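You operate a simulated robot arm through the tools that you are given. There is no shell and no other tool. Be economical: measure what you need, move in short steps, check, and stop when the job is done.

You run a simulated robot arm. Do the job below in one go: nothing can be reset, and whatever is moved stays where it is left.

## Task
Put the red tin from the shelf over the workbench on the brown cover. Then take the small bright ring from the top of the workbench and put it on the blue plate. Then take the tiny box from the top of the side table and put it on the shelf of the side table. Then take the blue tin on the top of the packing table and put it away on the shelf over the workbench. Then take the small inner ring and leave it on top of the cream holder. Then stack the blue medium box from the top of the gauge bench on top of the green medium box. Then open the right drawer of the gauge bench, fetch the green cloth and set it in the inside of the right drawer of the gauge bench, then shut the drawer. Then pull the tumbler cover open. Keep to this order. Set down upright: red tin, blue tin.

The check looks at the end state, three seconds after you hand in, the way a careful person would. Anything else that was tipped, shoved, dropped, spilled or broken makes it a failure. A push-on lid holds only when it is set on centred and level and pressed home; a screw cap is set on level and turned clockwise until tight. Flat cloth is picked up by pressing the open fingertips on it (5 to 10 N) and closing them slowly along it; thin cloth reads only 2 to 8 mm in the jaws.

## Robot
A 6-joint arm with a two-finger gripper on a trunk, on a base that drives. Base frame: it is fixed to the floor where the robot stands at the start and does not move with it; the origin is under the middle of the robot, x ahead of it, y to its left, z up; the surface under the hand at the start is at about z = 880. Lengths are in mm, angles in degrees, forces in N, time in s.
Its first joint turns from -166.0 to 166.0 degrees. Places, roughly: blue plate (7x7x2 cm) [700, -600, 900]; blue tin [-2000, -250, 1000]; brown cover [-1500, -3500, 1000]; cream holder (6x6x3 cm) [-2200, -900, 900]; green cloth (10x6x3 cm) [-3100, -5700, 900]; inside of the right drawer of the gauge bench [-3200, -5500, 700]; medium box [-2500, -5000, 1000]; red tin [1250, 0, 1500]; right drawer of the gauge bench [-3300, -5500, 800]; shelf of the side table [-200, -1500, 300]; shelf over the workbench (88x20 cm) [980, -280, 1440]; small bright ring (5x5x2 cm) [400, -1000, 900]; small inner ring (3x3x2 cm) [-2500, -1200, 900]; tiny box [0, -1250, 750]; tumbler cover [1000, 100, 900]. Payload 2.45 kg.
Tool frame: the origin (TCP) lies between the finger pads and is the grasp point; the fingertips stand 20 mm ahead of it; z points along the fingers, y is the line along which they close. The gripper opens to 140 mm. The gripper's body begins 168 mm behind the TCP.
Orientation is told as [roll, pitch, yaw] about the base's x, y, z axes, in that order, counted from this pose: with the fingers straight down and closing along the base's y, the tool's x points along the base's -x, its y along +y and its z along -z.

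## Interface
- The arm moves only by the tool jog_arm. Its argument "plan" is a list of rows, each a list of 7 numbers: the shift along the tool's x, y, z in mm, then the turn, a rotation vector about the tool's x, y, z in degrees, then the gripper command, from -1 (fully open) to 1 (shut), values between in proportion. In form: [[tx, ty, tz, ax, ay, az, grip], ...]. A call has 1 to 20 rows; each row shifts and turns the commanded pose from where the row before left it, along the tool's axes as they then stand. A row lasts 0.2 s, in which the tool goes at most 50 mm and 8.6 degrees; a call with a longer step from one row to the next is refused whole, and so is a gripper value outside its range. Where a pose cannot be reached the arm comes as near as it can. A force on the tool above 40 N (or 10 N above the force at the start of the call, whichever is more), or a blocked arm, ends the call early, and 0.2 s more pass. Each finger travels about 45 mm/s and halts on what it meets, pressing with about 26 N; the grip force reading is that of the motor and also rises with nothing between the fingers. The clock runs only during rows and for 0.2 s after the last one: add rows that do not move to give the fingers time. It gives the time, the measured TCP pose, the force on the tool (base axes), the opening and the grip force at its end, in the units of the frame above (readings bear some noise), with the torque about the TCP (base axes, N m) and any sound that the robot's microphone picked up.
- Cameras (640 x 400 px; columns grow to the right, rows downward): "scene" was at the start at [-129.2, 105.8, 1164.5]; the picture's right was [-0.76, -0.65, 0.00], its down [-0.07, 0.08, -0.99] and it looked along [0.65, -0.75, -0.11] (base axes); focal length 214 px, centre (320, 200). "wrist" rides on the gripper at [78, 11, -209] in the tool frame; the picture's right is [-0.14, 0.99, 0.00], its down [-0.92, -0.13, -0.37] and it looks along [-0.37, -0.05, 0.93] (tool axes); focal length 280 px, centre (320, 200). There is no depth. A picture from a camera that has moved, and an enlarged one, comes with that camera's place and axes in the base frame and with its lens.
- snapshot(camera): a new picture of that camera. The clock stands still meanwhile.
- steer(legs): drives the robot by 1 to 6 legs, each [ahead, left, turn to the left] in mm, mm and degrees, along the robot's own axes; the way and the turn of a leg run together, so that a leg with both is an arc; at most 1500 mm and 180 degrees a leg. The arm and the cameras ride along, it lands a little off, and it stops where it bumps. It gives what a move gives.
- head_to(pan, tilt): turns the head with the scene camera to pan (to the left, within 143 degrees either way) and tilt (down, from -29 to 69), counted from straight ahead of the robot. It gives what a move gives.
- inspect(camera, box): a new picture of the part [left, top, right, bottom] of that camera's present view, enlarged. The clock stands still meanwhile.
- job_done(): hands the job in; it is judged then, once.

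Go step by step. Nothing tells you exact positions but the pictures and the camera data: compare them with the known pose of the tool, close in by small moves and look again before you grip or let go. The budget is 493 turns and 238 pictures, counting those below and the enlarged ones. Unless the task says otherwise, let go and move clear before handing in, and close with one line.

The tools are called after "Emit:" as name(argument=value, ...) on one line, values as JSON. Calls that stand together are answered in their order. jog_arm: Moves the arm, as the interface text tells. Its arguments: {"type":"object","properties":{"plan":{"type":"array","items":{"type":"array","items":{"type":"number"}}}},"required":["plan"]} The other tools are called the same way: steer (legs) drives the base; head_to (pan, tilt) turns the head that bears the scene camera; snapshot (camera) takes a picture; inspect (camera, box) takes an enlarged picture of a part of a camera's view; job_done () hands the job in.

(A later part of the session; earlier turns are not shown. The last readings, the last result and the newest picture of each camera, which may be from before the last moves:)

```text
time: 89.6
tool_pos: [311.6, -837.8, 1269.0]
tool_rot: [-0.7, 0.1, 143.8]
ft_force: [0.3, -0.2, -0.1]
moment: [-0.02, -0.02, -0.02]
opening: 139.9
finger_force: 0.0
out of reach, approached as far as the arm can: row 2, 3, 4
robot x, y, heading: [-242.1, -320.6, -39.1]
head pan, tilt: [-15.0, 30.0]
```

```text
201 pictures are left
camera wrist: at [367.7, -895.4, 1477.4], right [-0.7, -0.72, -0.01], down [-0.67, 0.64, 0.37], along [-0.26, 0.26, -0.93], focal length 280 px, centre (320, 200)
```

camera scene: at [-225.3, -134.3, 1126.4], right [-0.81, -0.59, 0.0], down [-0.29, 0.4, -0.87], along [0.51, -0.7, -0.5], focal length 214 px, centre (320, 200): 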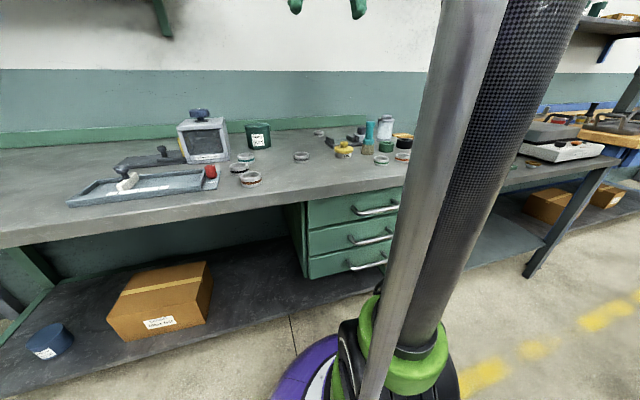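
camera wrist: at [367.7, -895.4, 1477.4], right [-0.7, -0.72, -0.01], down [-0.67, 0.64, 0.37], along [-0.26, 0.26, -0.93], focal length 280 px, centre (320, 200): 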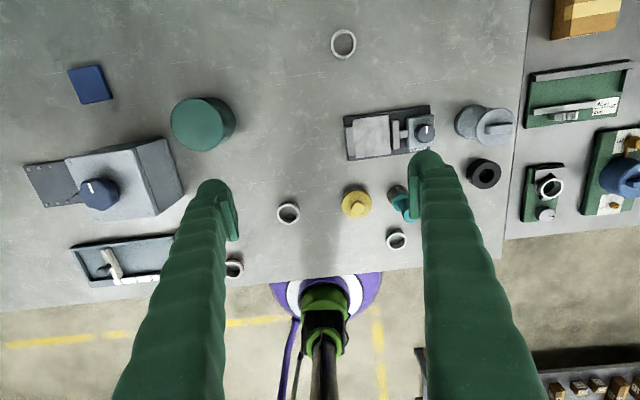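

Emit:
jog_arm(plan=[[0, 0, 50, 0, 0, 0, -0.2], [0, 0, 50, 0, 0, 0, -0.2], [20, 10, 40, 0, 0, 0, -0.2], [30, 15, 30, 0, 0, 0, -0.2], [35, 15, 20, 0, 0, 0, -0.2], [35, 15, 10, 0, 0, 0, -0.2], [29, 8, 0, 0, 0, 0, -0.2], [0, 0, 0, 0, 0, 0, -0.2]])

Emit:
snapshot(camera="wrist")

```text
time: 91.4
tool_pos: [393.9, -978.4, 1068.6]
tool_rot: [-0.4, 0.0, 143.2]
ft_force: [0.2, -0.5, 0.0]
moment: [-0.03, 0.02, -0.03]
opening: 84.0
finger_force: 0.0
robot x, y, heading: [-241.6, -313.8, -39.0]
head pan, tilt: [-15.0, 30.0]
```

```text
200 pictures are left
camera wrist: at [449.8, -1034.6, 1277.2], right [-0.7, -0.71, -0.01], down [-0.66, 0.65, 0.37], along [-0.26, 0.26, -0.93], focal length 280 px, centre (320, 200)
```

wrist: 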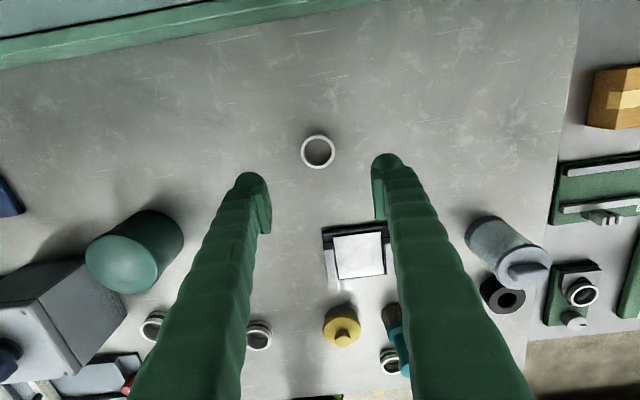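

Emit:
jog_arm(plan=[[-2, -3, 45, 0, 0, 0, -0.2], [0, 0, 45, 0, 0, 0, -0.2], [0, 0, 40, 0, 0, 0, -0.2], [0, 0, 20, 0, 0, 0, -0.2], [0, 0, 0, 0, 0, 0, -0.2]])

Emit:
snapshot(camera="wrist")

```text
time: 92.6
tool_pos: [395.6, -972.0, 916.1]
tool_rot: [-0.4, 0.0, 143.2]
ft_force: [-0.1, -1.1, -0.5]
moment: [0.03, -0.02, -0.03]
opening: 84.1
finger_force: 0.0
robot x, y, heading: [-243.8, -318.1, -39.0]
head pan, tilt: [-15.0, 30.0]
```

```text
199 pictures are left
camera wrist: at [451.4, -1028.9, 1126.1], right [-0.7, -0.71, -0.01], down [-0.66, 0.65, 0.37], along [-0.26, 0.26, -0.93], focal length 280 px, centre (320, 200)
```

wrist: 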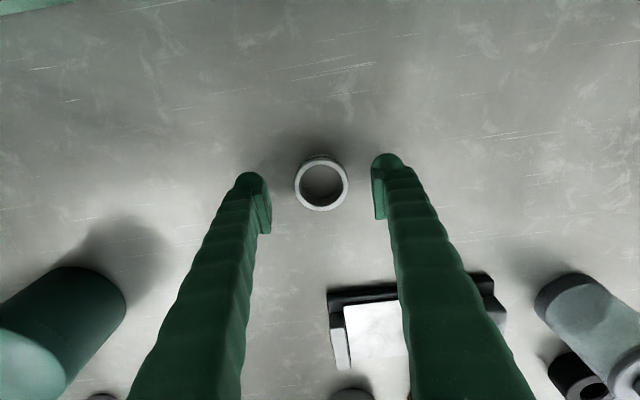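

Emit:
jog_arm(plan=[[0, 0, 6, 0, 0, 0, -0.2], [0, 0, 5, 0, 0, 0, -0.2], [0, 0, 0, 0, 0, 0, 0.2], [0, 0, 0, 0, 0, 0, 0.5], [0, 0, 0, 0, 0, 0, 0.8], [0, 0, 0, 0, 0, 0, 0.8], [0, 0, 0, 0, 0, 0, 0.8]])

Emit:
snapshot(camera="wrist")

```text
time: 94.2
tool_pos: [394.2, -972.4, 907.3]
tool_rot: [-0.4, 0.1, 143.1]
ft_force: [0.5, 0.5, -0.2]
moment: [0.0, -0.01, -0.02]
opening: 45.2
finger_force: 26.4
robot x, y, heading: [-242.3, -315.3, -38.9]
head pan, tilt: [-15.0, 30.0]
```

```text
198 pictures are left
camera wrist: at [451.2, -1029.1, 1115.6], right [-0.7, -0.71, -0.01], down [-0.66, 0.65, 0.37], along [-0.26, 0.26, -0.93], focal length 280 px, centre (320, 200)
```

wrist: 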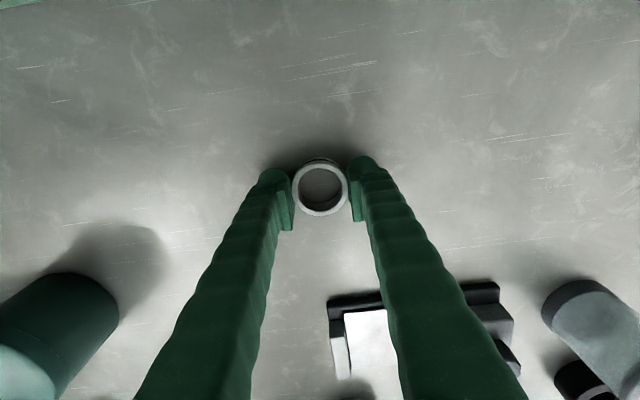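

Emit:
jog_arm(plan=[[0, 0, -30, 0, 0, 0, 0.9], [0, 0, -40, 0, 0, 0, 0.9], [0, 0, -40, 0, 0, 0, 0.9], [0, 0, -40, 0, 0, 0, 0.9], [0, 0, 0, 0, 0, 0, 0.9]])

Emit:
steer(legs=[[0, 330, 0]])

Emit:
snapshot(camera="wrist")

Emit:
head_to(pan=-5, tilt=10)

Emit:
snapshot(camera="scene")

```text
time: 95.4
tool_pos: [394.2, -972.7, 1056.5]
tool_rot: [-0.4, 0.0, 143.3]
ft_force: [0.3, 0.5, -1.3]
moment: [-0.02, 0.01, 0.01]
opening: 45.4
finger_force: 26.7
robot x, y, heading: [-238.9, -319.5, -38.8]
head pan, tilt: [-15.0, 30.0]
```

```text
time: 97.5
tool_pos: [600.0, -719.0, 1057.1]
tool_rot: [-0.4, 0.1, 143.1]
ft_force: [-0.8, 0.1, -1.7]
moment: [0.02, 0.05, -0.02]
opening: 45.2
finger_force: 25.9
robot x, y, heading: [-35.6, -63.5, -38.9]
head pan, tilt: [-15.0, 30.0]
```

```text
197 pictures are left
camera wrist: at [655.8, -775.3, 1265.6], right [-0.7, -0.71, -0.01], down [-0.66, 0.65, 0.37], along [-0.26, 0.26, -0.93], focal length 280 px, centre (320, 200)
```

wrist: 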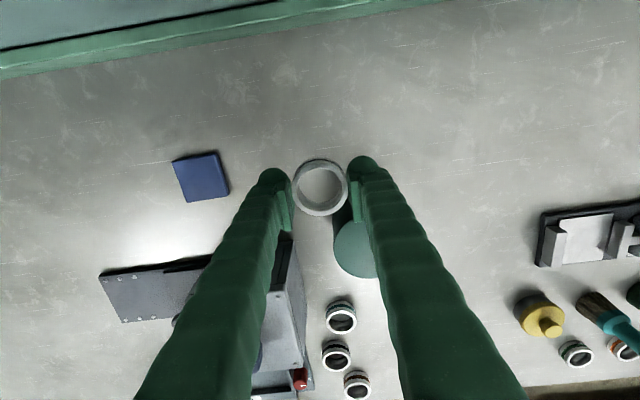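

```text
time: 98.4
tool_pos: [600.6, -717.8, 1056.6]
tool_rot: [-0.3, 0.0, 143.2]
ft_force: [-0.2, 0.2, -1.2]
moment: [0.0, -0.01, -0.01]
opening: 45.8
finger_force: 25.9
robot x, y, heading: [-37.7, -64.2, -38.9]
head pan, tilt: [-5.0, 10.0]
```

```text
196 pictures are left
camera scene: at [-5.2, 129.3, 1158.6], right [-0.69, -0.72, 0.0], down [-0.13, 0.12, -0.98], along [0.71, -0.68, -0.17], focal length 214 px, centre (320, 200)
```

scene: 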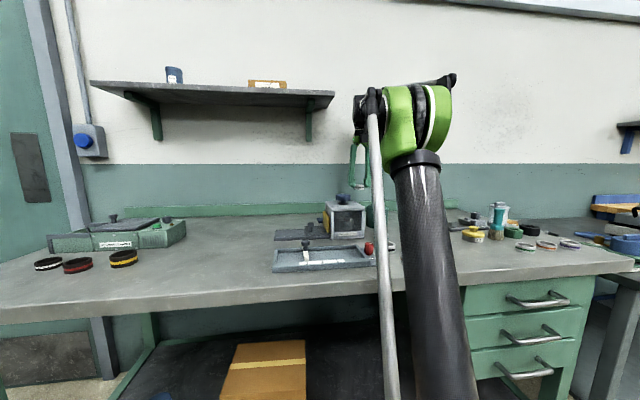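

Emit:
jog_arm(plan=[[-6, -35, 0, 0, 0, 0, 0.9], [-6, -35, 0, 0, 0, 0, 0.9], [0, 0, 48, 0, 0, 0, 0.9], [0, 0, 48, 0, 0, 0, 0.9], [0, -35, 0, 0, 0, 0, 0.9], [0, -35, 0, 0, 0, 0, 0.9], [0, -29, 0, 0, 0, 0, 0.9], [0, 0, 0, 0, 0, 0, 0.9]])

Emit:
snapshot(camera="wrist")

Emit:
snapshot(camera="scene")

```text
time: 100.2
tool_pos: [626.5, -647.7, 961.9]
tool_rot: [-1.2, 0.2, 145.3]
ft_force: [-0.3, 0.8, -1.2]
moment: [0.01, 0.01, 0.02]
opening: 45.4
finger_force: 26.0
out of reach, approached as far as the arm can: row 2, 3, 4, 5, 6, 7
robot x, y, heading: [-35.8, -62.5, -39.2]
head pan, tilt: [-5.0, 10.0]
```

```text
195 pictures are left
camera wrist: at [682.4, -704.8, 1170.2], right [-0.68, -0.74, -0.02], down [-0.69, 0.62, 0.37], along [-0.26, 0.26, -0.93], focal length 280 px, centre (320, 200)
```

wrist: 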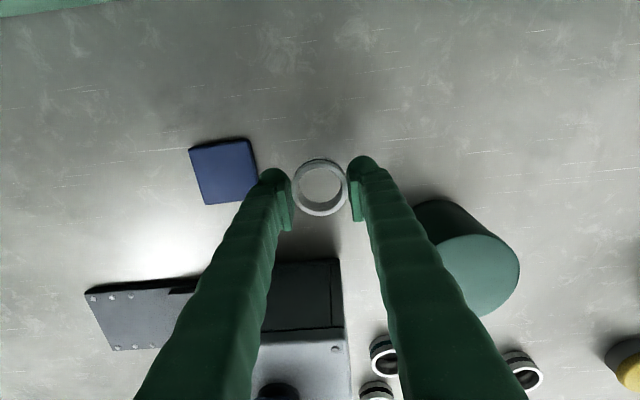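

```text
194 pictures are left
camera scene: at [-5.1, 129.3, 1158.7], right [-0.69, -0.72, 0.0], down [-0.13, 0.12, -0.98], along [0.71, -0.68, -0.17], focal length 214 px, centre (320, 200)
```

scene: 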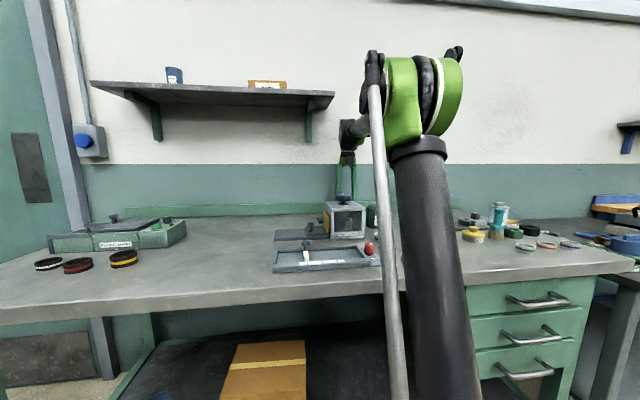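

Emit:
steer(legs=[[0, 98, 0]])

Emit:
snapshot(camera="wrist")

```text
time: 101.3
tool_pos: [688.6, -572.5, 961.1]
tool_rot: [-1.3, 0.2, 145.4]
ft_force: [0.9, 0.0, -1.4]
moment: [-0.02, 0.03, -0.03]
opening: 45.1
finger_force: 25.7
robot x, y, heading: [28.2, 13.1, -38.9]
head pan, tilt: [-5.0, 10.0]
```

```text
193 pictures are left
camera wrist: at [743.6, -629.1, 1170.3], right [-0.68, -0.74, -0.02], down [-0.69, 0.62, 0.37], along [-0.26, 0.26, -0.93], focal length 280 px, centre (320, 200)
```

wrist: 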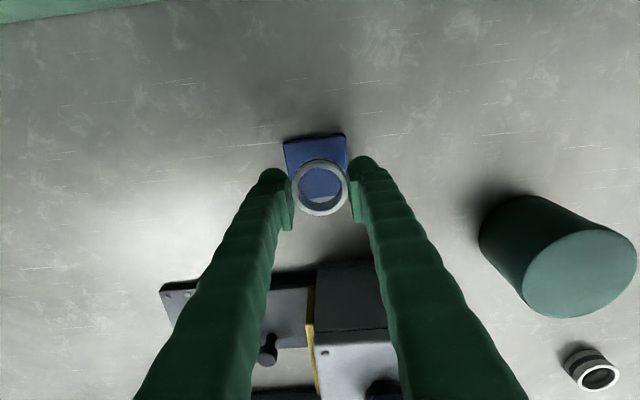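

Emit:
jog_arm(plan=[[4, 0, 15, 0, 0, 0, 0.9], [0, 0, 12, 0, 0, 0, 0.9], [0, 0, 3, 0, 0, 0, 0.9], [0, 0, 0, 0, 0, 0, 0.9]])

Emit:
snapshot(camera="wrist")

```text
time: 102.3
tool_pos: [691.7, -575.1, 931.9]
tool_rot: [-1.3, 0.1, 145.4]
ft_force: [-0.2, 0.2, -1.2]
moment: [0.03, 0.0, -0.02]
opening: 45.3
finger_force: 26.5
robot x, y, heading: [26.7, 13.2, -38.9]
head pan, tilt: [-5.0, 10.0]
```

```text
192 pictures are left
camera wrist: at [747.5, -631.2, 1140.1], right [-0.67, -0.74, -0.02], down [-0.69, 0.62, 0.37], along [-0.26, 0.26, -0.93], focal length 280 px, centre (320, 200)
```

wrist: 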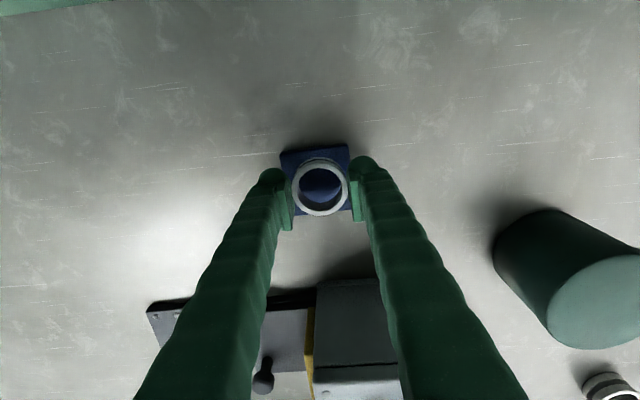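

Emit:
jog_arm(plan=[[2, 0, 3, 0, 0, 0, 0.9], [0, 0, 2, 0, 0, 0, 0.9], [0, 0, 2, 0, 0, 0, 0.9], [0, 0, 2, 0, 0, 0, 0.9], [0, 0, 0, 0, 0, 0, 0.9]])

```text
time: 103.5
tool_pos: [692.9, -575.8, 922.1]
tool_rot: [-1.4, 0.1, 145.4]
ft_force: [-0.4, -0.3, -0.9]
moment: [0.0, 0.03, -0.01]
opening: 45.6
finger_force: 25.9
robot x, y, heading: [27.7, 13.5, -39.0]
head pan, tilt: [-5.0, 10.0]
```

Emit:
jog_arm(plan=[[0, 0, 2, 0, 0, 0, 0.9], [0, 0, 2, 0, 0, 0, 0.9], [0, 0, 0, 0, 0, 0, 0.9]])

Emit:
inspect(camera="wrist", box=[240, 120, 400, 220])

```text
time: 104.3
tool_pos: [692.7, -575.6, 920.1]
tool_rot: [-1.3, 0.2, 145.5]
ft_force: [3.1, -1.9, 7.9]
moment: [-0.26, 0.08, 0.11]
opening: 45.5
finger_force: 26.6
robot x, y, heading: [24.6, 16.1, -38.9]
head pan, tilt: [-5.0, 10.0]
```

```text
4.00 times, centred on (320, 170) of wrist
camera zoom: at [749.0, -631.7, 1127.9], right [-0.67, -0.74, -0.02], down [-0.69, 0.62, 0.37], along [-0.26, 0.26, -0.93], focal length 1122 px, centre (320, 320)
```

zoom: 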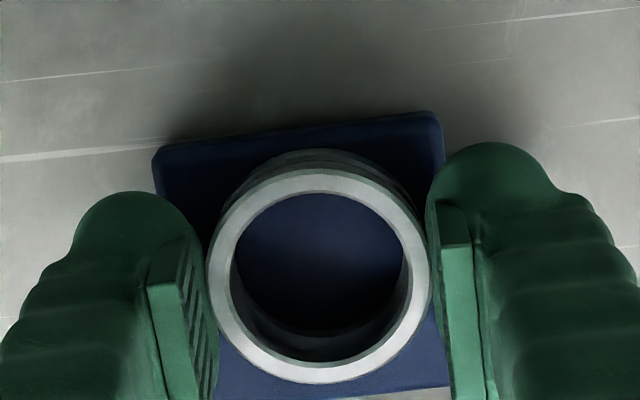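

Emit:
jog_arm(plan=[[0, 0, -1, 0, 0, 0, 0.34], [0, 0, 0, 0, 0, 0, 0.25], [0, 0, 0, 0, 0, 0, 0], [0, 0, 0, 0, 0, 0, 0], [0, 0, -20, 0, 0, 0, 0], [0, 0, -30, 0, 0, 0, 0], [0, 0, 0, 0, 0, 0, 0]])

Emit:
snapshot(camera="wrist")

```text
time: 105.9
tool_pos: [692.1, -577.0, 969.4]
tool_rot: [-1.3, 0.2, 145.5]
ft_force: [-0.2, 0.3, -0.1]
moment: [0.0, 0.02, -0.02]
opening: 69.9
finger_force: 0.1
robot x, y, heading: [24.7, 12.3, -38.9]
head pan, tilt: [-5.0, 10.0]
```

```text
190 pictures are left
camera wrist: at [747.9, -632.5, 1178.5], right [-0.67, -0.74, -0.02], down [-0.69, 0.62, 0.37], along [-0.26, 0.26, -0.93], focal length 280 px, centre (320, 200)
```

wrist: 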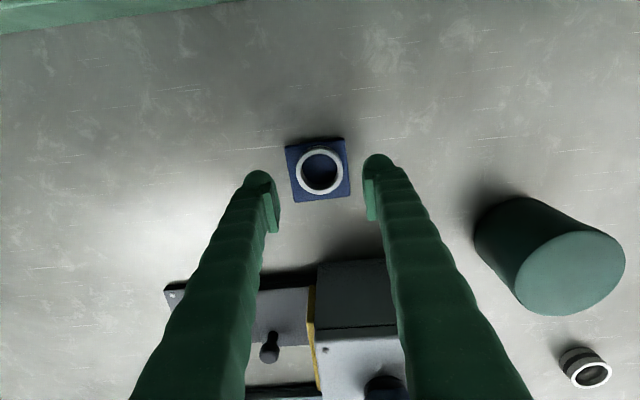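

Emit:
steer(legs=[[0, -98, 0]])

Emit:
jog_arm(plan=[[0, 0, -45, 0, 0, 0, 0], [0, 0, -45, 0, 0, 0, 0]])

Emit:
steer(legs=[[0, -450, 0], [-200, -450, 0]])

Emit:
head_to(pan=-10, tilt=30)

Emit:
snapshot(camera="scene")

Emit:
snapshot(camera="wrist")

```text
time: 107.0
tool_pos: [631.6, -651.7, 969.5]
tool_rot: [-1.3, 0.2, 145.6]
ft_force: [-0.9, -0.4, -0.3]
moment: [-0.02, 0.01, 0.02]
opening: 70.0
finger_force: 0.1
robot x, y, heading: [-39.4, -63.3, -38.9]
head pan, tilt: [-5.0, 10.0]
```

```text
time: 107.6
tool_pos: [629.2, -653.5, 1059.6]
tool_rot: [-1.3, 0.2, 145.6]
ft_force: [0.6, 0.9, 0.4]
moment: [0.05, 0.02, -0.02]
opening: 70.0
finger_force: 0.1
robot x, y, heading: [-35.2, -64.8, -38.6]
head pan, tilt: [-5.0, 10.0]
```

```text
time: 112.9
tool_pos: [-93.7, -1230.2, 1058.8]
tool_rot: [-1.3, 0.2, 145.4]
ft_force: [-0.7, 1.0, -1.0]
moment: [0.01, -0.02, 0.02]
opening: 70.3
finger_force: 0.0
robot x, y, heading: [-756.1, -639.4, -39.1]
head pan, tilt: [-5.0, 10.0]
```

```text
time: 113.7
tool_pos: [-94.5, -1230.7, 1059.2]
tool_rot: [-1.3, 0.1, 145.4]
ft_force: [-0.8, -0.2, -0.5]
moment: [-0.03, 0.0, 0.0]
opening: 70.1
finger_force: 0.1
robot x, y, heading: [-753.8, -638.2, -38.9]
head pan, tilt: [-10.0, 30.0]
```

```text
189 pictures are left
camera scene: at [-734.6, -450.9, 1126.4], right [-0.75, -0.66, 0.0], down [-0.33, 0.38, -0.87], along [0.57, -0.65, -0.5], focal length 214 px, centre (320, 200)
```

scene: 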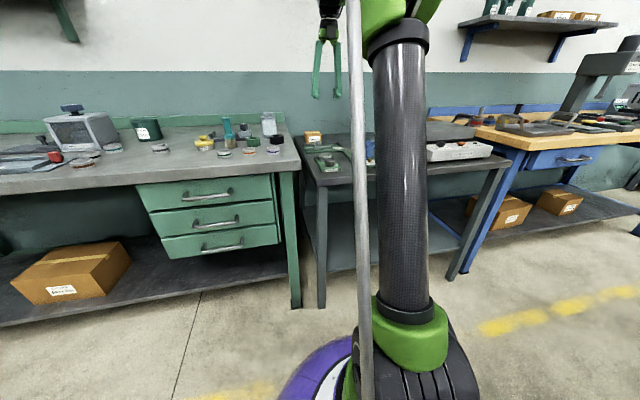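

```text
188 pictures are left
camera wrist: at [-37.4, -1287.2, 1268.5], right [-0.68, -0.74, -0.02], down [-0.69, 0.62, 0.37], along [-0.26, 0.26, -0.93], focal length 280 px, centre (320, 200)
```

wrist: 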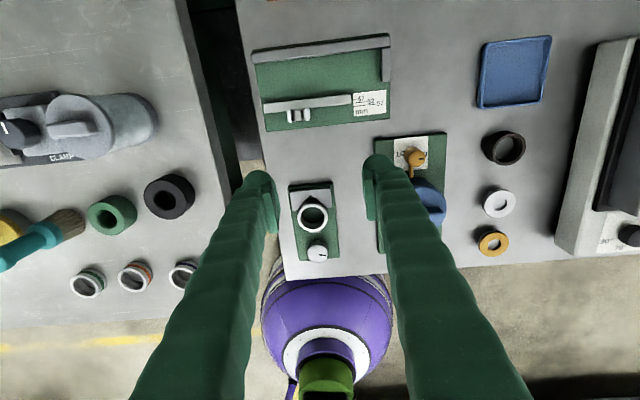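

Emit:
steer(legs=[[190, 0, 0]])

Emit:
snapshot(camera="wrist")

Emit:
inspect(camera="scene", box=[260, 80, 420, 200])

```text
time: 115.2
tool_pos: [54.5, -1349.8, 1059.0]
tool_rot: [-1.4, 0.2, 145.3]
ft_force: [0.4, -0.4, -0.1]
moment: [-0.04, 0.01, -0.01]
opening: 69.6
finger_force: 0.0
robot x, y, heading: [-610.6, -761.1, -39.1]
head pan, tilt: [-10.0, 30.0]
```

```text
187 pictures are left
camera wrist: at [110.4, -1406.7, 1268.5], right [-0.68, -0.74, -0.02], down [-0.69, 0.62, 0.37], along [-0.26, 0.26, -0.93], focal length 280 px, centre (320, 200)
```

wrist: 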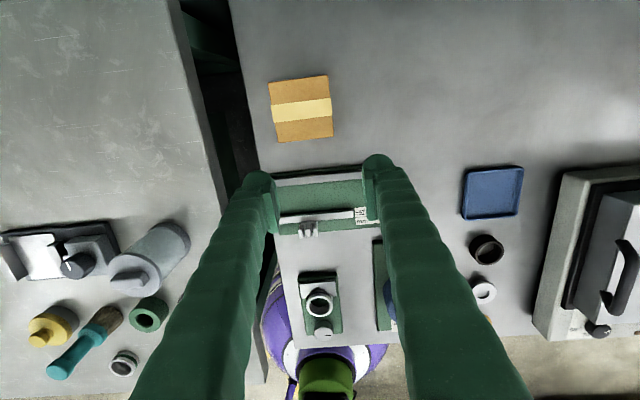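

```text
3.33 times, centred on (340, 140) of scene
camera zoom: at [-586.9, -570.5, 1126.3], right [-0.75, -0.66, 0.0], down [-0.33, 0.38, -0.87], along [0.57, -0.65, -0.5], focal length 715 px, centre (253, 400)
```

zoom: 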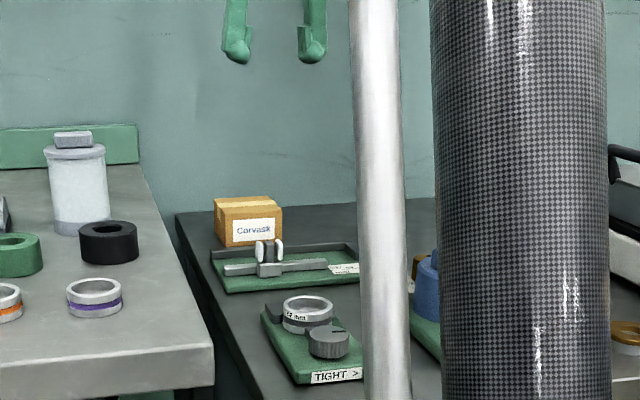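

Emit:
jog_arm(plan=[[0, 0, 0, 0, 8.5, 0, -0.7], [0, 0, 0, 0, 8.5, 0, -0.7], [0, 0, 0, 0, 8.5, 0, -0.7], [0, 0, 0, 0, 8.5, 0, -0.7], [0, 0, 0, 0, 8.5, 0, -0.7], [0, 0, 0, 0, 7.5, 0, -0.7]])

Emit:
snapshot(camera="wrist")

```text
time: 116.7
tool_pos: [54.5, -1350.3, 1060.0]
tool_rot: [-2.0, 50.3, 143.9]
ft_force: [0.1, -0.1, 0.8]
moment: [-0.01, 0.0, 0.04]
opening: 118.9
finger_force: 0.1
robot x, y, heading: [-609.4, -761.4, -38.8]
head pan, tilt: [-10.0, 30.0]
```

```text
185 pictures are left
camera wrist: at [-44.6, -1299.7, 1253.0], right [-0.63, -0.76, -0.13], down [-0.64, 0.61, -0.47], along [0.44, -0.22, -0.87], focal length 280 px, centre (320, 200)
```

wrist: 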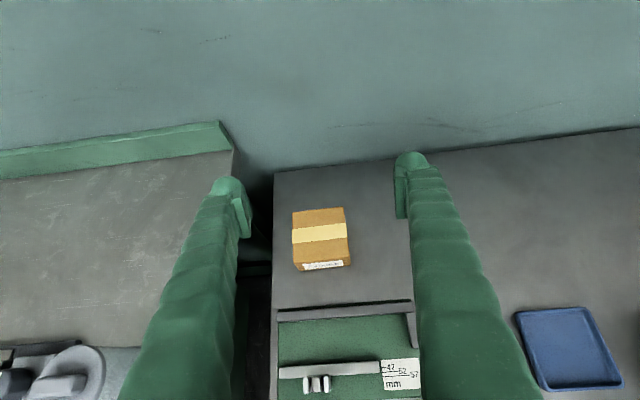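

Emit:
jog_arm(plan=[[-36, -6, 23, 0, 0, 0, -0.7], [-36, -6, 23, 0, 0, 0, -0.7], [-36, -6, 23, 0, 0, 0, -0.7], [-36, -5, 23, 0, 0, 0, -0.7], [0, 0, 0, 0, 0, 0, -0.7]])

Emit:
snapshot(camera="wrist")

```text
time: 117.8
tool_pos: [51.1, -1315.9, 890.7]
tool_rot: [-1.9, 50.2, 143.9]
ft_force: [-0.3, -0.4, -0.2]
moment: [-0.01, 0.0, -0.02]
opening: 119.3
finger_force: 0.0
robot x, y, heading: [-609.9, -764.7, -38.8]
head pan, tilt: [-10.0, 30.0]
```

```text
184 pictures are left
camera wrist: at [-47.2, -1266.2, 1083.6], right [-0.63, -0.76, -0.13], down [-0.64, 0.61, -0.47], along [0.44, -0.22, -0.87], focal length 280 px, centre (320, 200)
```

wrist: 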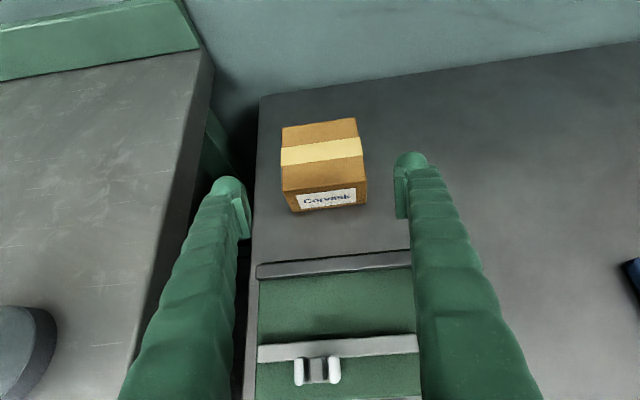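

Emit:
jog_arm(plan=[[2, 1, 30, 0, 0, 0, -0.7], [2, 1, 30, 0, 0, 0, -0.7], [2, 1, 26, 0, 0, 0, -0.7], [0, 0, 0, 0, 0, 0, -0.7]])

Emit:
snapshot(camera="wrist")

```text
time: 118.8
tool_pos: [107.4, -1357.1, 840.8]
tool_rot: [-2.0, 50.2, 144.0]
ft_force: [-1.1, 0.6, 0.0]
moment: [0.0, 0.0, 0.04]
opening: 119.0
finger_force: 0.0
robot x, y, heading: [-610.8, -759.4, -38.9]
head pan, tilt: [-10.0, 30.0]
```

```text
183 pictures are left
camera wrist: at [9.7, -1306.8, 1033.2], right [-0.63, -0.76, -0.13], down [-0.64, 0.61, -0.47], along [0.44, -0.21, -0.87], focal length 280 px, centre (320, 200)
```

wrist: 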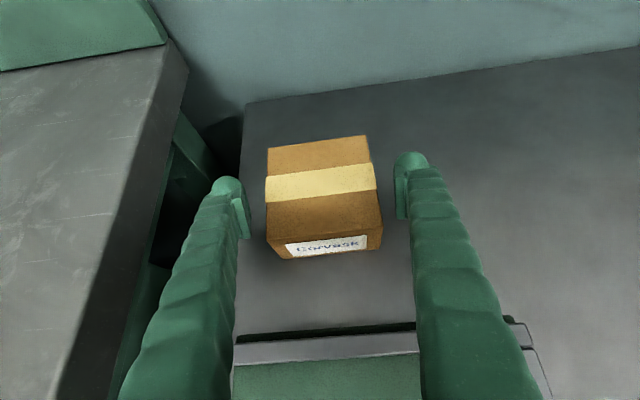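

Emit:
jog_arm(plan=[[0, 0, 0, 0, 0, 0, -0.4], [0, 0, 0, 0, 0, 0, -0.2], [0, 0, 0, 0, 0, 0, 0], [0, 0, 0, 0, 0, 0, 0.3], [0, 0, 0, 0, 0, 0, 0.3], [0, 0, 0, 0, 0, 0, 0.5]])

Emit:
jog_arm(plan=[[15, 0, -13, 0, 0, 0, 0.7], [30, 0, -25, 0, 0, 0, 0.7], [0, 0, 0, 0, 0, 0, 0.7]])

Emit:
snapshot(camera="wrist")

```text
time: 120.2
tool_pos: [108.0, -1356.9, 839.7]
tool_rot: [-1.9, 50.3, 143.9]
ft_force: [-0.5, 0.9, 0.1]
moment: [0.01, 0.01, -0.05]
opening: 92.7
finger_force: 26.2
robot x, y, heading: [-607.3, -754.4, -38.9]
head pan, tilt: [-10.0, 30.0]
```

```text
time: 121.0
tool_pos: [107.0, -1357.1, 898.4]
tool_rot: [-2.0, 50.1, 143.9]
ft_force: [-0.1, -0.3, -1.5]
moment: [0.04, 0.01, 0.01]
opening: 92.6
finger_force: 25.9
robot x, y, heading: [-611.1, -757.5, -39.0]
head pan, tilt: [-10.0, 30.0]
```

```text
182 pictures are left
camera wrist: at [8.5, -1307.4, 1092.4], right [-0.63, -0.76, -0.13], down [-0.64, 0.61, -0.47], along [0.44, -0.21, -0.87], focal length 280 px, centre (320, 200)
```

wrist: 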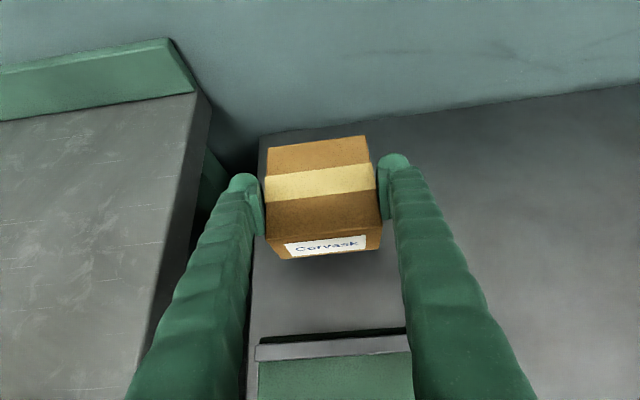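

Emit:
jog_arm(plan=[[20, 0, -25, 0, 0, 0, 0.9], [20, 0, -25, 0, 0, 0, 0.9], [-25, 0, -30, 0, 0, 0, 0.9], [-25, 0, -30, 0, 0, 0, 0.9], [-25, 0, -30, 0, 0, 0, 0.9], [-25, 0, -30, 0, 0, 0, 0.9], [-25, 0, -30, 0, 0, 0, 0.9]])

Emit:
steer(legs=[[-480, -220, 0]])

Emit:
head_to(pan=-10, tilt=40)

Emit:
snapshot(camera="scene")

```text
time: 122.7
tool_pos: [-65.3, -1240.7, 962.1]
tool_rot: [-2.0, 50.2, 143.8]
ft_force: [0.0, -0.1, -1.6]
moment: [0.05, 0.07, 0.0]
opening: 92.7
finger_force: 26.0
robot x, y, heading: [-608.9, -757.0, -38.9]
head pan, tilt: [-10.0, 30.0]
```

```text
time: 125.7
tool_pos: [-578.4, -1110.5, 962.7]
tool_rot: [-2.1, 50.2, 143.8]
ft_force: [0.4, -0.6, -2.7]
moment: [0.03, 0.02, 0.0]
opening: 92.8
finger_force: 25.9
robot x, y, heading: [-1120.4, -627.2, -39.4]
head pan, tilt: [-10.0, 30.0]
```

```text
time: 126.4
tool_pos: [-578.9, -1109.8, 962.9]
tool_rot: [-2.1, 50.2, 143.9]
ft_force: [0.0, 0.1, -1.6]
moment: [0.03, 0.01, -0.02]
opening: 92.8
finger_force: 26.1
robot x, y, heading: [-1123.6, -627.6, -39.2]
head pan, tilt: [-10.0, 40.0]
```

```text
181 pictures are left
camera scene: at [-1102.3, -434.4, 1111.0], right [-0.76, -0.65, 0.0], down [-0.42, 0.49, -0.77], along [0.5, -0.58, -0.64], focal length 214 px, centre (320, 200)
```

scene: 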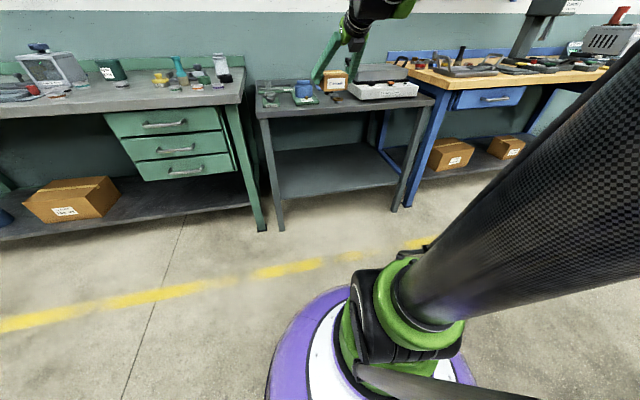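

Emit:
jog_arm(plan=[[-36, 0, 30, 0, 0, 0, 0.9], [-36, 0, 30, 0, 0, 0, 0.9], [-36, 0, 30, 0, 0, 0, 0.9], [-36, 0, 30, 0, 0, 0, 0.9], [-36, 0, 30, 0, 0, 0, 0.9], [-36, 0, 30, 0, 0, 0, 0.9], [-36, 0, 30, 0, 0, 0, 0.9], [-36, 0, 30, 0, 0, 0, 0.9], [-36, 0, 30, 0, 0, 0, 0.9], [-36, 0, 30, 0, 0, 0, 0.9], [-36, 0, 30, 0, 0, 0, 0.9]])

Emit:
snapshot(camera="scene")

Emit:
snapshot(camera="wrist")

```text
time: 128.8
tool_pos: [-548.6, -1124.7, 534.1]
tool_rot: [-1.9, 50.0, 143.8]
ft_force: [-0.7, 0.1, -2.2]
moment: [0.03, 0.03, 0.04]
opening: 92.8
finger_force: 26.6
out of reach, approached as far as the arm can: row 9, 10, 11
robot x, y, heading: [-1121.5, -627.9, -38.8]
head pan, tilt: [-10.0, 40.0]
```

```text
180 pictures are left
camera scene: at [-1102.2, -434.4, 1111.0], right [-0.76, -0.65, 0.0], down [-0.42, 0.49, -0.77], along [0.5, -0.58, -0.64], focal length 214 px, centre (320, 200)
```

scene: 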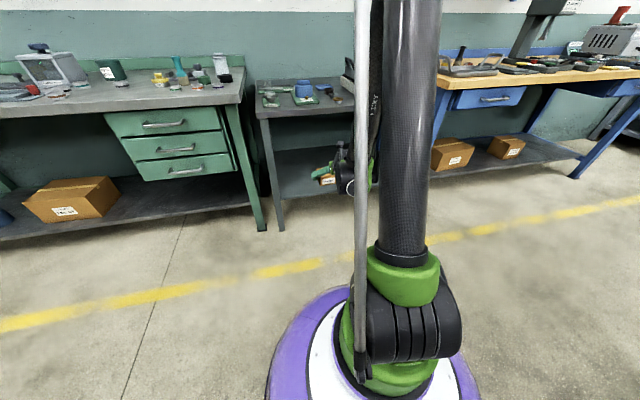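

```text
179 pictures are left
camera wrist: at [-647.5, -1074.3, 728.3], right [-0.64, -0.76, -0.13], down [-0.64, 0.61, -0.47], along [0.43, -0.21, -0.88], focal length 280 px, centre (320, 200)
```

wrist: 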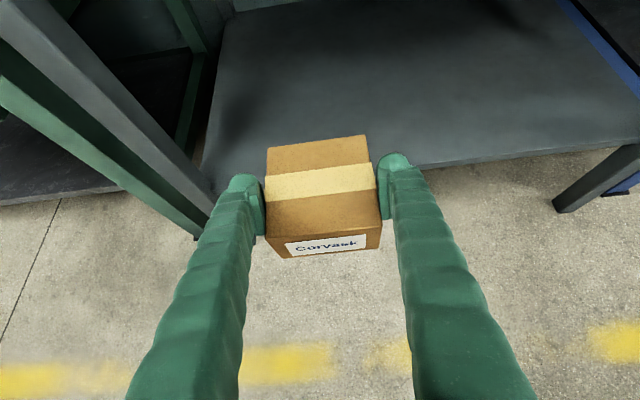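

Emit:
jog_arm(plan=[[32, 0, 38, 0, 0, 0, 0.9], [32, 0, 38, 0, 0, 0, 0.9], [-36, 0, 30, 0, 0, 0, 0.9], [-36, 0, 30, 0, 0, 0, 0.9], [-36, 0, 30, 0, 0, 0, 0.9]])

```text
time: 130.0
tool_pos: [-438.7, -1203.8, 437.1]
tool_rot: [-2.0, 49.9, 143.8]
ft_force: [0.2, -0.3, -1.8]
moment: [-0.02, 0.0, -0.02]
opening: 92.7
finger_force: 26.0
out of reach, approached as far as the arm can: row 4, 5
robot x, y, heading: [-1120.7, -626.0, -39.0]
head pan, tilt: [-10.0, 40.0]
```

Emit:
jog_arm(plan=[[25, 0, 32, 0, 0, 0, 0.9], [25, 0, 32, 0, 0, 0, 0.9], [-25, 0, 21, 0, 0, 0, 0.9], [-25, 0, 21, 0, 0, 0, 0.9], [0, 0, 0, 0, 0, 0, 0.9]])

Emit:
snapshot(camera="wrist")

Emit:
head_to(pan=-5, tilt=35)

Emit:
snapshot(camera="scene")

```text
time: 131.2
tool_pos: [-369.4, -1250.1, 366.4]
tool_rot: [-2.0, 50.2, 143.8]
ft_force: [0.0, -0.2, -1.3]
moment: [0.0, 0.03, 0.01]
opening: 92.7
finger_force: 26.3
robot x, y, heading: [-1122.3, -626.0, -39.2]
head pan, tilt: [-10.0, 40.0]
```

```text
178 pictures are left
camera wrist: at [-468.5, -1199.6, 560.2], right [-0.64, -0.76, -0.13], down [-0.64, 0.61, -0.47], along [0.43, -0.22, -0.87], focal length 280 px, centre (320, 200)
```

wrist: 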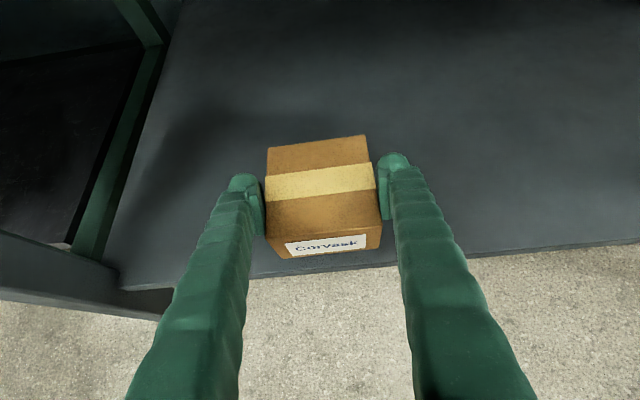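

```text
time: 131.9
tool_pos: [-370.6, -1251.0, 366.9]
tool_rot: [-2.1, 50.3, 143.7]
ft_force: [-0.5, 0.2, -1.0]
moment: [0.04, 0.01, -0.01]
opening: 92.8
finger_force: 25.7
robot x, y, heading: [-1118.1, -627.4, -39.2]
head pan, tilt: [-5.0, 35.0]
```

```text
177 pictures are left
camera scene: at [-1094.6, -431.5, 1118.5], right [-0.7, -0.72, 0.0], down [-0.41, 0.4, -0.82], along [0.59, -0.57, -0.57], focal length 214 px, centre (320, 200)
```

scene: 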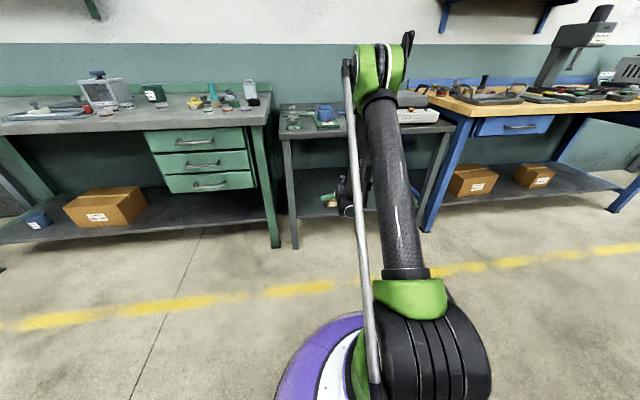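

Emit:
steer(legs=[[70, 0, 0]])

Emit:
jog_arm(plan=[[9, 0, 25, 0, 0, 0, 0.9], [-7, 0, 6.4, 0, 0, 0, 0.9], [0, 0, 0, 0, 0, 0, 0.9]])

Emit:
snapshot(camera="wrist")

Emit:
inspect(camera="scene", box=[260, 100, 440, 240])

```text
time: 132.9
tool_pos: [-315.6, -1293.9, 367.7]
tool_rot: [-2.0, 50.2, 143.9]
ft_force: [-0.6, 0.3, -2.2]
moment: [0.0, 0.05, 0.0]
opening: 92.7
finger_force: 26.3
robot x, y, heading: [-1070.8, -672.6, -39.1]
head pan, tilt: [-5.0, 35.0]
```

```text
time: 133.7
tool_pos: [-296.0, -1308.8, 349.2]
tool_rot: [-1.9, 50.1, 143.7]
ft_force: [-0.9, 0.4, -1.1]
moment: [0.06, 0.02, 0.0]
opening: 92.8
finger_force: 26.1
robot x, y, heading: [-1070.2, -672.8, -39.3]
head pan, tilt: [-5.0, 35.0]
```

```text
176 pictures are left
camera wrist: at [-393.3, -1257.9, 542.0], right [-0.64, -0.76, -0.13], down [-0.64, 0.61, -0.47], along [0.43, -0.22, -0.87], focal length 280 px, centre (320, 200)
```

wrist: 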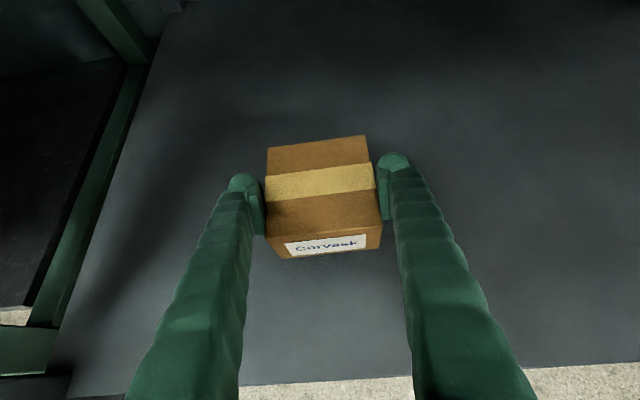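

```text
2.86 times, centred on (350, 170) of scene
camera zoom: at [-1040.4, -475.6, 1118.6], right [-0.7, -0.72, 0.0], down [-0.41, 0.4, -0.82], along [0.59, -0.57, -0.57], focal length 613 px, centre (234, 286)
```

zoom: 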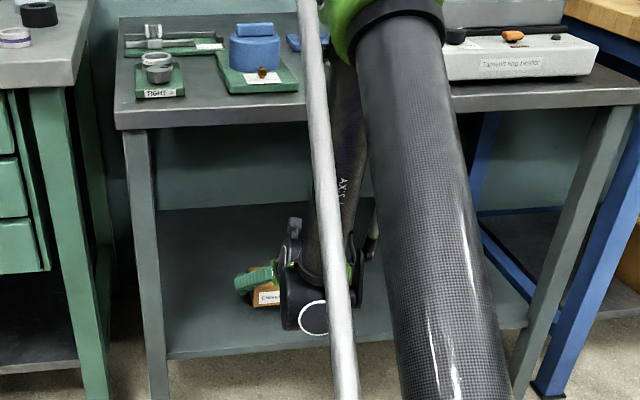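

Emit:
jog_arm(plan=[[-3, 0, 2.6, 0, 0, 0, 0.9], [-3, 0, 2.6, 0, 0, 0, 0.9], [-2.3, 0, 2, 0, 0, 0, 0.9], [0, 0, 0, 0, 0, 0, 0.9]])

```text
time: 134.7
tool_pos: [-294.8, -1308.4, 337.8]
tool_rot: [-1.9, 50.2, 143.8]
ft_force: [0.7, 1.0, -1.8]
moment: [0.01, -0.02, -0.01]
opening: 92.9
finger_force: 25.9
robot x, y, heading: [-1070.6, -672.8, -39.2]
head pan, tilt: [-5.0, 35.0]
```

Emit:
jog_arm(plan=[[-2.3, 0, 2, 0, 0, 0, 0.9], [-2.3, 0, 2, 0, 0, 0, 0.9], [0, 0, 0, 0, 0, 0, 0.9]])

Emit:
jog_arm(plan=[[-1.5, 0, 1.3, 0, 0, 0, 0.9], [-1.5, 0, 1.3, 0, 0, 0, 0.9], [0, 0, 0, 0, 0, 0, 0.9]])

```text
time: 135.5
tool_pos: [-292.9, -1308.2, 331.7]
tool_rot: [-2.0, 50.3, 143.9]
ft_force: [0.0, 0.8, -2.3]
moment: [0.05, 0.02, -0.05]
opening: 92.7
finger_force: 25.5
robot x, y, heading: [-1067.4, -673.5, -39.3]
head pan, tilt: [-5.0, 35.0]
```

```text
time: 136.3
tool_pos: [-293.9, -1308.3, 327.0]
tool_rot: [-2.0, 50.2, 143.9]
ft_force: [0.4, 0.4, -1.1]
moment: [0.02, 0.03, 0.03]
opening: 92.6
finger_force: 26.3
robot x, y, heading: [-1068.5, -667.6, -39.1]
head pan, tilt: [-5.0, 35.0]
```

Emit:
jog_arm(plan=[[-1.5, 0, 1.3, 0, 0, 0, 0.9], [-1.5, 0, 1.3, 0, 0, 0, 0.9], [0, 0, 0, 0, 0, 0, 0.9]])

Emit:
inspect(camera="wrist", box=[220, 120, 420, 280])

```text
time: 137.1
tool_pos: [-293.4, -1308.9, 323.9]
tool_rot: [-2.1, 50.1, 143.8]
ft_force: [-0.6, -0.8, -0.4]
moment: [0.02, 0.0, -0.01]
opening: 92.7
finger_force: 26.5
robot x, y, heading: [-1067.0, -672.3, -39.1]
head pan, tilt: [-5.0, 35.0]
```

```text
2.50 times, centred on (320, 200) of wrist
camera zoom: at [-392.5, -1257.6, 517.0], right [-0.64, -0.76, -0.13], down [-0.64, 0.61, -0.47], along [0.43, -0.22, -0.87], focal length 701 px, centre (320, 200)
```

zoom: 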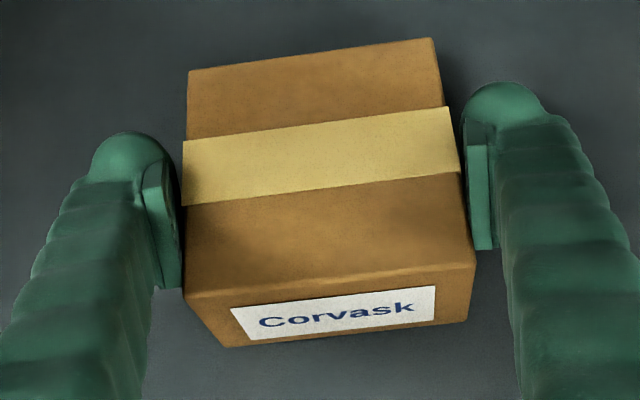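

Emit:
jog_arm(plan=[[-1.5, 0, 1.3, 0, 0, 0, 0.9], [-1.5, 0, 1.3, 0, 0, 0, 0.9], [0, 0, 0, 0, 0, 0, 0.9]])

Emit:
jog_arm(plan=[[-1.5, 0, 1.3, 0, 0, 0, 0.9], [-1.5, 0, 1.3, 0, 0, 0, 0.9], [0, 0, 0, 0, 0, 0, 0.9]])

```text
time: 137.9
tool_pos: [-293.9, -1307.6, 320.6]
tool_rot: [-1.9, 50.1, 143.8]
ft_force: [-1.5, 0.8, 11.1]
moment: [-0.75, -0.13, -0.08]
opening: 92.5
finger_force: 26.2
robot x, y, heading: [-1067.6, -670.3, -39.3]
head pan, tilt: [-5.0, 35.0]
```

```text
time: 138.7
tool_pos: [-294.0, -1307.9, 317.5]
tool_rot: [-2.0, 50.4, 143.7]
ft_force: [2.3, -0.7, 31.5]
moment: [0.44, 0.7, 0.0]
opening: 92.8
finger_force: 26.0
robot x, y, heading: [-1068.7, -672.3, -38.9]
head pan, tilt: [-5.0, 35.0]
```

Contact with the shelf is made; back off slightly and release.

Emit:
jog_arm(plan=[[1.9, 0, -1.6, 0, 0, 0, 0.9], [0, 0, 0, 0, 0, 0, -0.4], [0, 0, 0, 0, 0, 0, -0.7], [0, 0, 0, 0, 0, 0, -0.7], [0, 0, -20, 0, 0, 0, -0.7], [0, 0, -40, 0, 0, 0, -0.7], [0, 0, 0, 0, 0, 0, -0.7]])

Emit:
snapshot(camera="wrist")

```text
time: 140.3
tool_pos: [-328.1, -1285.3, 361.1]
tool_rot: [-1.9, 50.0, 143.8]
ft_force: [0.0, 0.6, 0.0]
moment: [-0.01, 0.01, -0.01]
opening: 119.0
finger_force: 0.0
out of reach, approached as far as the arm can: row 6
robot x, y, heading: [-1066.2, -671.4, -38.8]
head pan, tilt: [-5.0, 35.0]
```

```text
173 pictures are left
camera wrist: at [-427.2, -1235.4, 554.0], right [-0.63, -0.76, -0.13], down [-0.64, 0.61, -0.47], along [0.43, -0.21, -0.88], focal length 280 px, centre (320, 200)
```

wrist: 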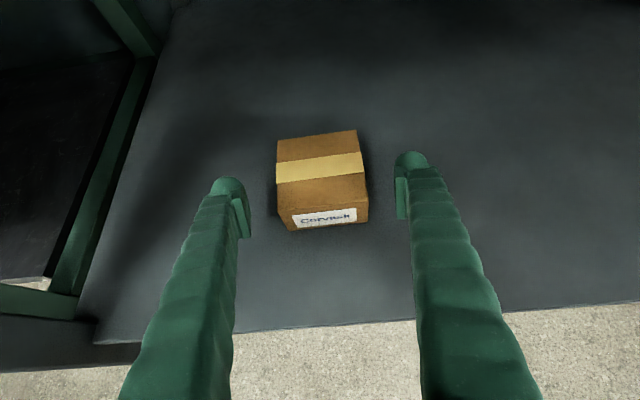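

Emit:
steer(legs=[[-200, 0, 0]])

Emit:
jog_arm(plan=[[37, 0, -31, 0, 0, 0, -0.7], [37, 0, -31, 0, 0, 0, -0.7], [37, 0, -31, 0, 0, 0, -0.7], [37, 0, -31, 0, 0, 0, -0.7], [37, 0, -31, 0, 0, 0, -0.7], [37, 0, -31, 0, 0, 0, -0.7], [37, 0, -31, 0, 0, 0, -0.7], [37, 0, -31, 0, 0, 0, -0.7], [37, 0, -31, 0, 0, 0, -0.7], [37, 0, -31, 0, 0, 0, -0.7], [37, 0, -31, 0, 0, 0, -0.7], [37, 0, -31, 0, 0, 0, -0.7], [37, 0, -31, 0, 0, 0, -0.7], [37, 0, -31, 0, 0, 0, -0.7], [37, 0, -31, 0, 0, 0, -0.7], [37, 0, -31, 0, 0, 0, -0.7], [37, 0, -31, 0, 0, 0, -0.7], [-27, 0, -35, 0, 0, 0, -0.7], [-27, 0, -35, 0, 0, 0, -0.7], [-27, 0, -35, 0, 0, 0, -0.7]])

Emit:
head_to(pan=-10, tilt=35)

Emit:
snapshot(camera="scene")

```text
time: 141.9
tool_pos: [-484.1, -1160.0, 360.6]
tool_rot: [-2.0, 50.0, 143.9]
ft_force: [0.2, -0.3, -0.3]
moment: [0.01, 0.02, -0.01]
opening: 119.1
finger_force: 0.1
robot x, y, heading: [-1221.2, -547.2, -39.4]
head pan, tilt: [-5.0, 35.0]
```

```text
time: 146.1
tool_pos: [-601.6, -1099.3, 1187.0]
tool_rot: [-1.9, 50.0, 143.7]
ft_force: [1.1, -0.6, -0.7]
moment: [0.05, 0.0, 0.03]
opening: 119.1
finger_force: 0.1
robot x, y, heading: [-1222.6, -542.3, -39.3]
head pan, tilt: [-5.0, 35.0]
```

```text
time: 146.8
tool_pos: [-602.3, -1099.8, 1187.2]
tool_rot: [-2.0, 50.0, 143.9]
ft_force: [0.5, -0.9, -0.3]
moment: [0.01, 0.01, 0.01]
opening: 119.0
finger_force: 0.0
robot x, y, heading: [-1220.9, -546.1, -39.4]
head pan, tilt: [-10.0, 35.0]
```

```text
172 pictures are left
camera scene: at [-1200.6, -354.9, 1118.5], right [-0.76, -0.65, 0.0], down [-0.38, 0.43, -0.82], along [0.54, -0.62, -0.57], focal length 214 px, centre (320, 200)
```

scene: 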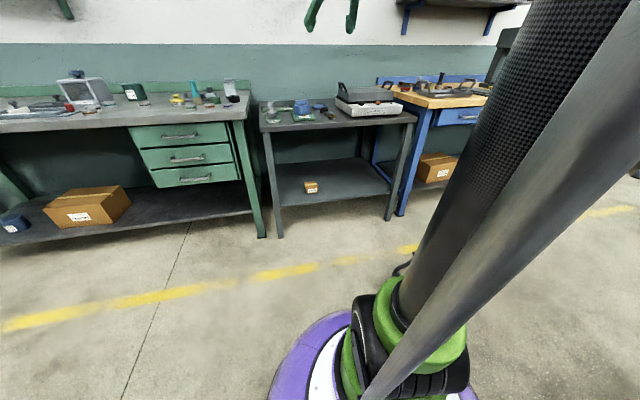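

Emit:
jog_arm(plan=[[-27, 0, -32, 0, 0, 0, -0.7], [-27, 0, -32, 0, 0, 0, -0.7], [-27, 0, -32, 0, 0, 0, -0.7], [-27, 0, -32, 0, 0, 0, -0.7], [-27, 0, -32, 0, 0, 0, -0.7]])

Emit:
steer(legs=[[200, 0, 0], [0, 0, -180]])

Emit:
head_to(pan=0, tilt=15)

Emit:
snapshot(camera="scene")

```text
time: 148.0
tool_pos: [-768.8, -982.3, 1187.5]
tool_rot: [-2.0, 50.0, 144.2]
ft_force: [-0.3, -0.4, 0.4]
moment: [0.03, -0.01, -0.02]
opening: 119.0
finger_force: 0.1
robot x, y, heading: [-1221.2, -544.6, -39.3]
head pan, tilt: [-10.0, 35.0]
```

```text
time: 156.8
tool_pos: [-1526.0, -249.1, 1186.1]
tool_rot: [-2.0, 50.0, -34.5]
ft_force: [-0.1, 0.2, -0.4]
moment: [0.0, -0.02, 0.0]
opening: 119.1
finger_force: 0.0
robot x, y, heading: [-1065.5, -668.1, 142.5]
head pan, tilt: [-10.0, 35.0]
```

```text
time: 157.7
tool_pos: [-1528.3, -247.1, 1186.4]
tool_rot: [-2.1, 50.1, -34.6]
ft_force: [-0.1, 0.1, 0.4]
moment: [-0.01, -0.02, 0.05]
opening: 119.1
finger_force: 0.1
robot x, y, heading: [-1067.5, -669.6, 142.6]
head pan, tilt: [0.0, 15.0]
```

```text
171 pictures are left
camera scene: at [-1091.4, -865.5, 1128.6], right [0.65, 0.76, 0.0], down [0.36, -0.31, -0.88], along [-0.67, 0.57, -0.48], focal length 214 px, centre (320, 200)
```

scene: 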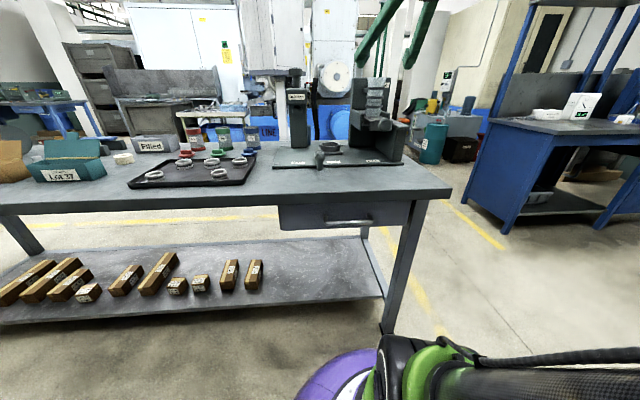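

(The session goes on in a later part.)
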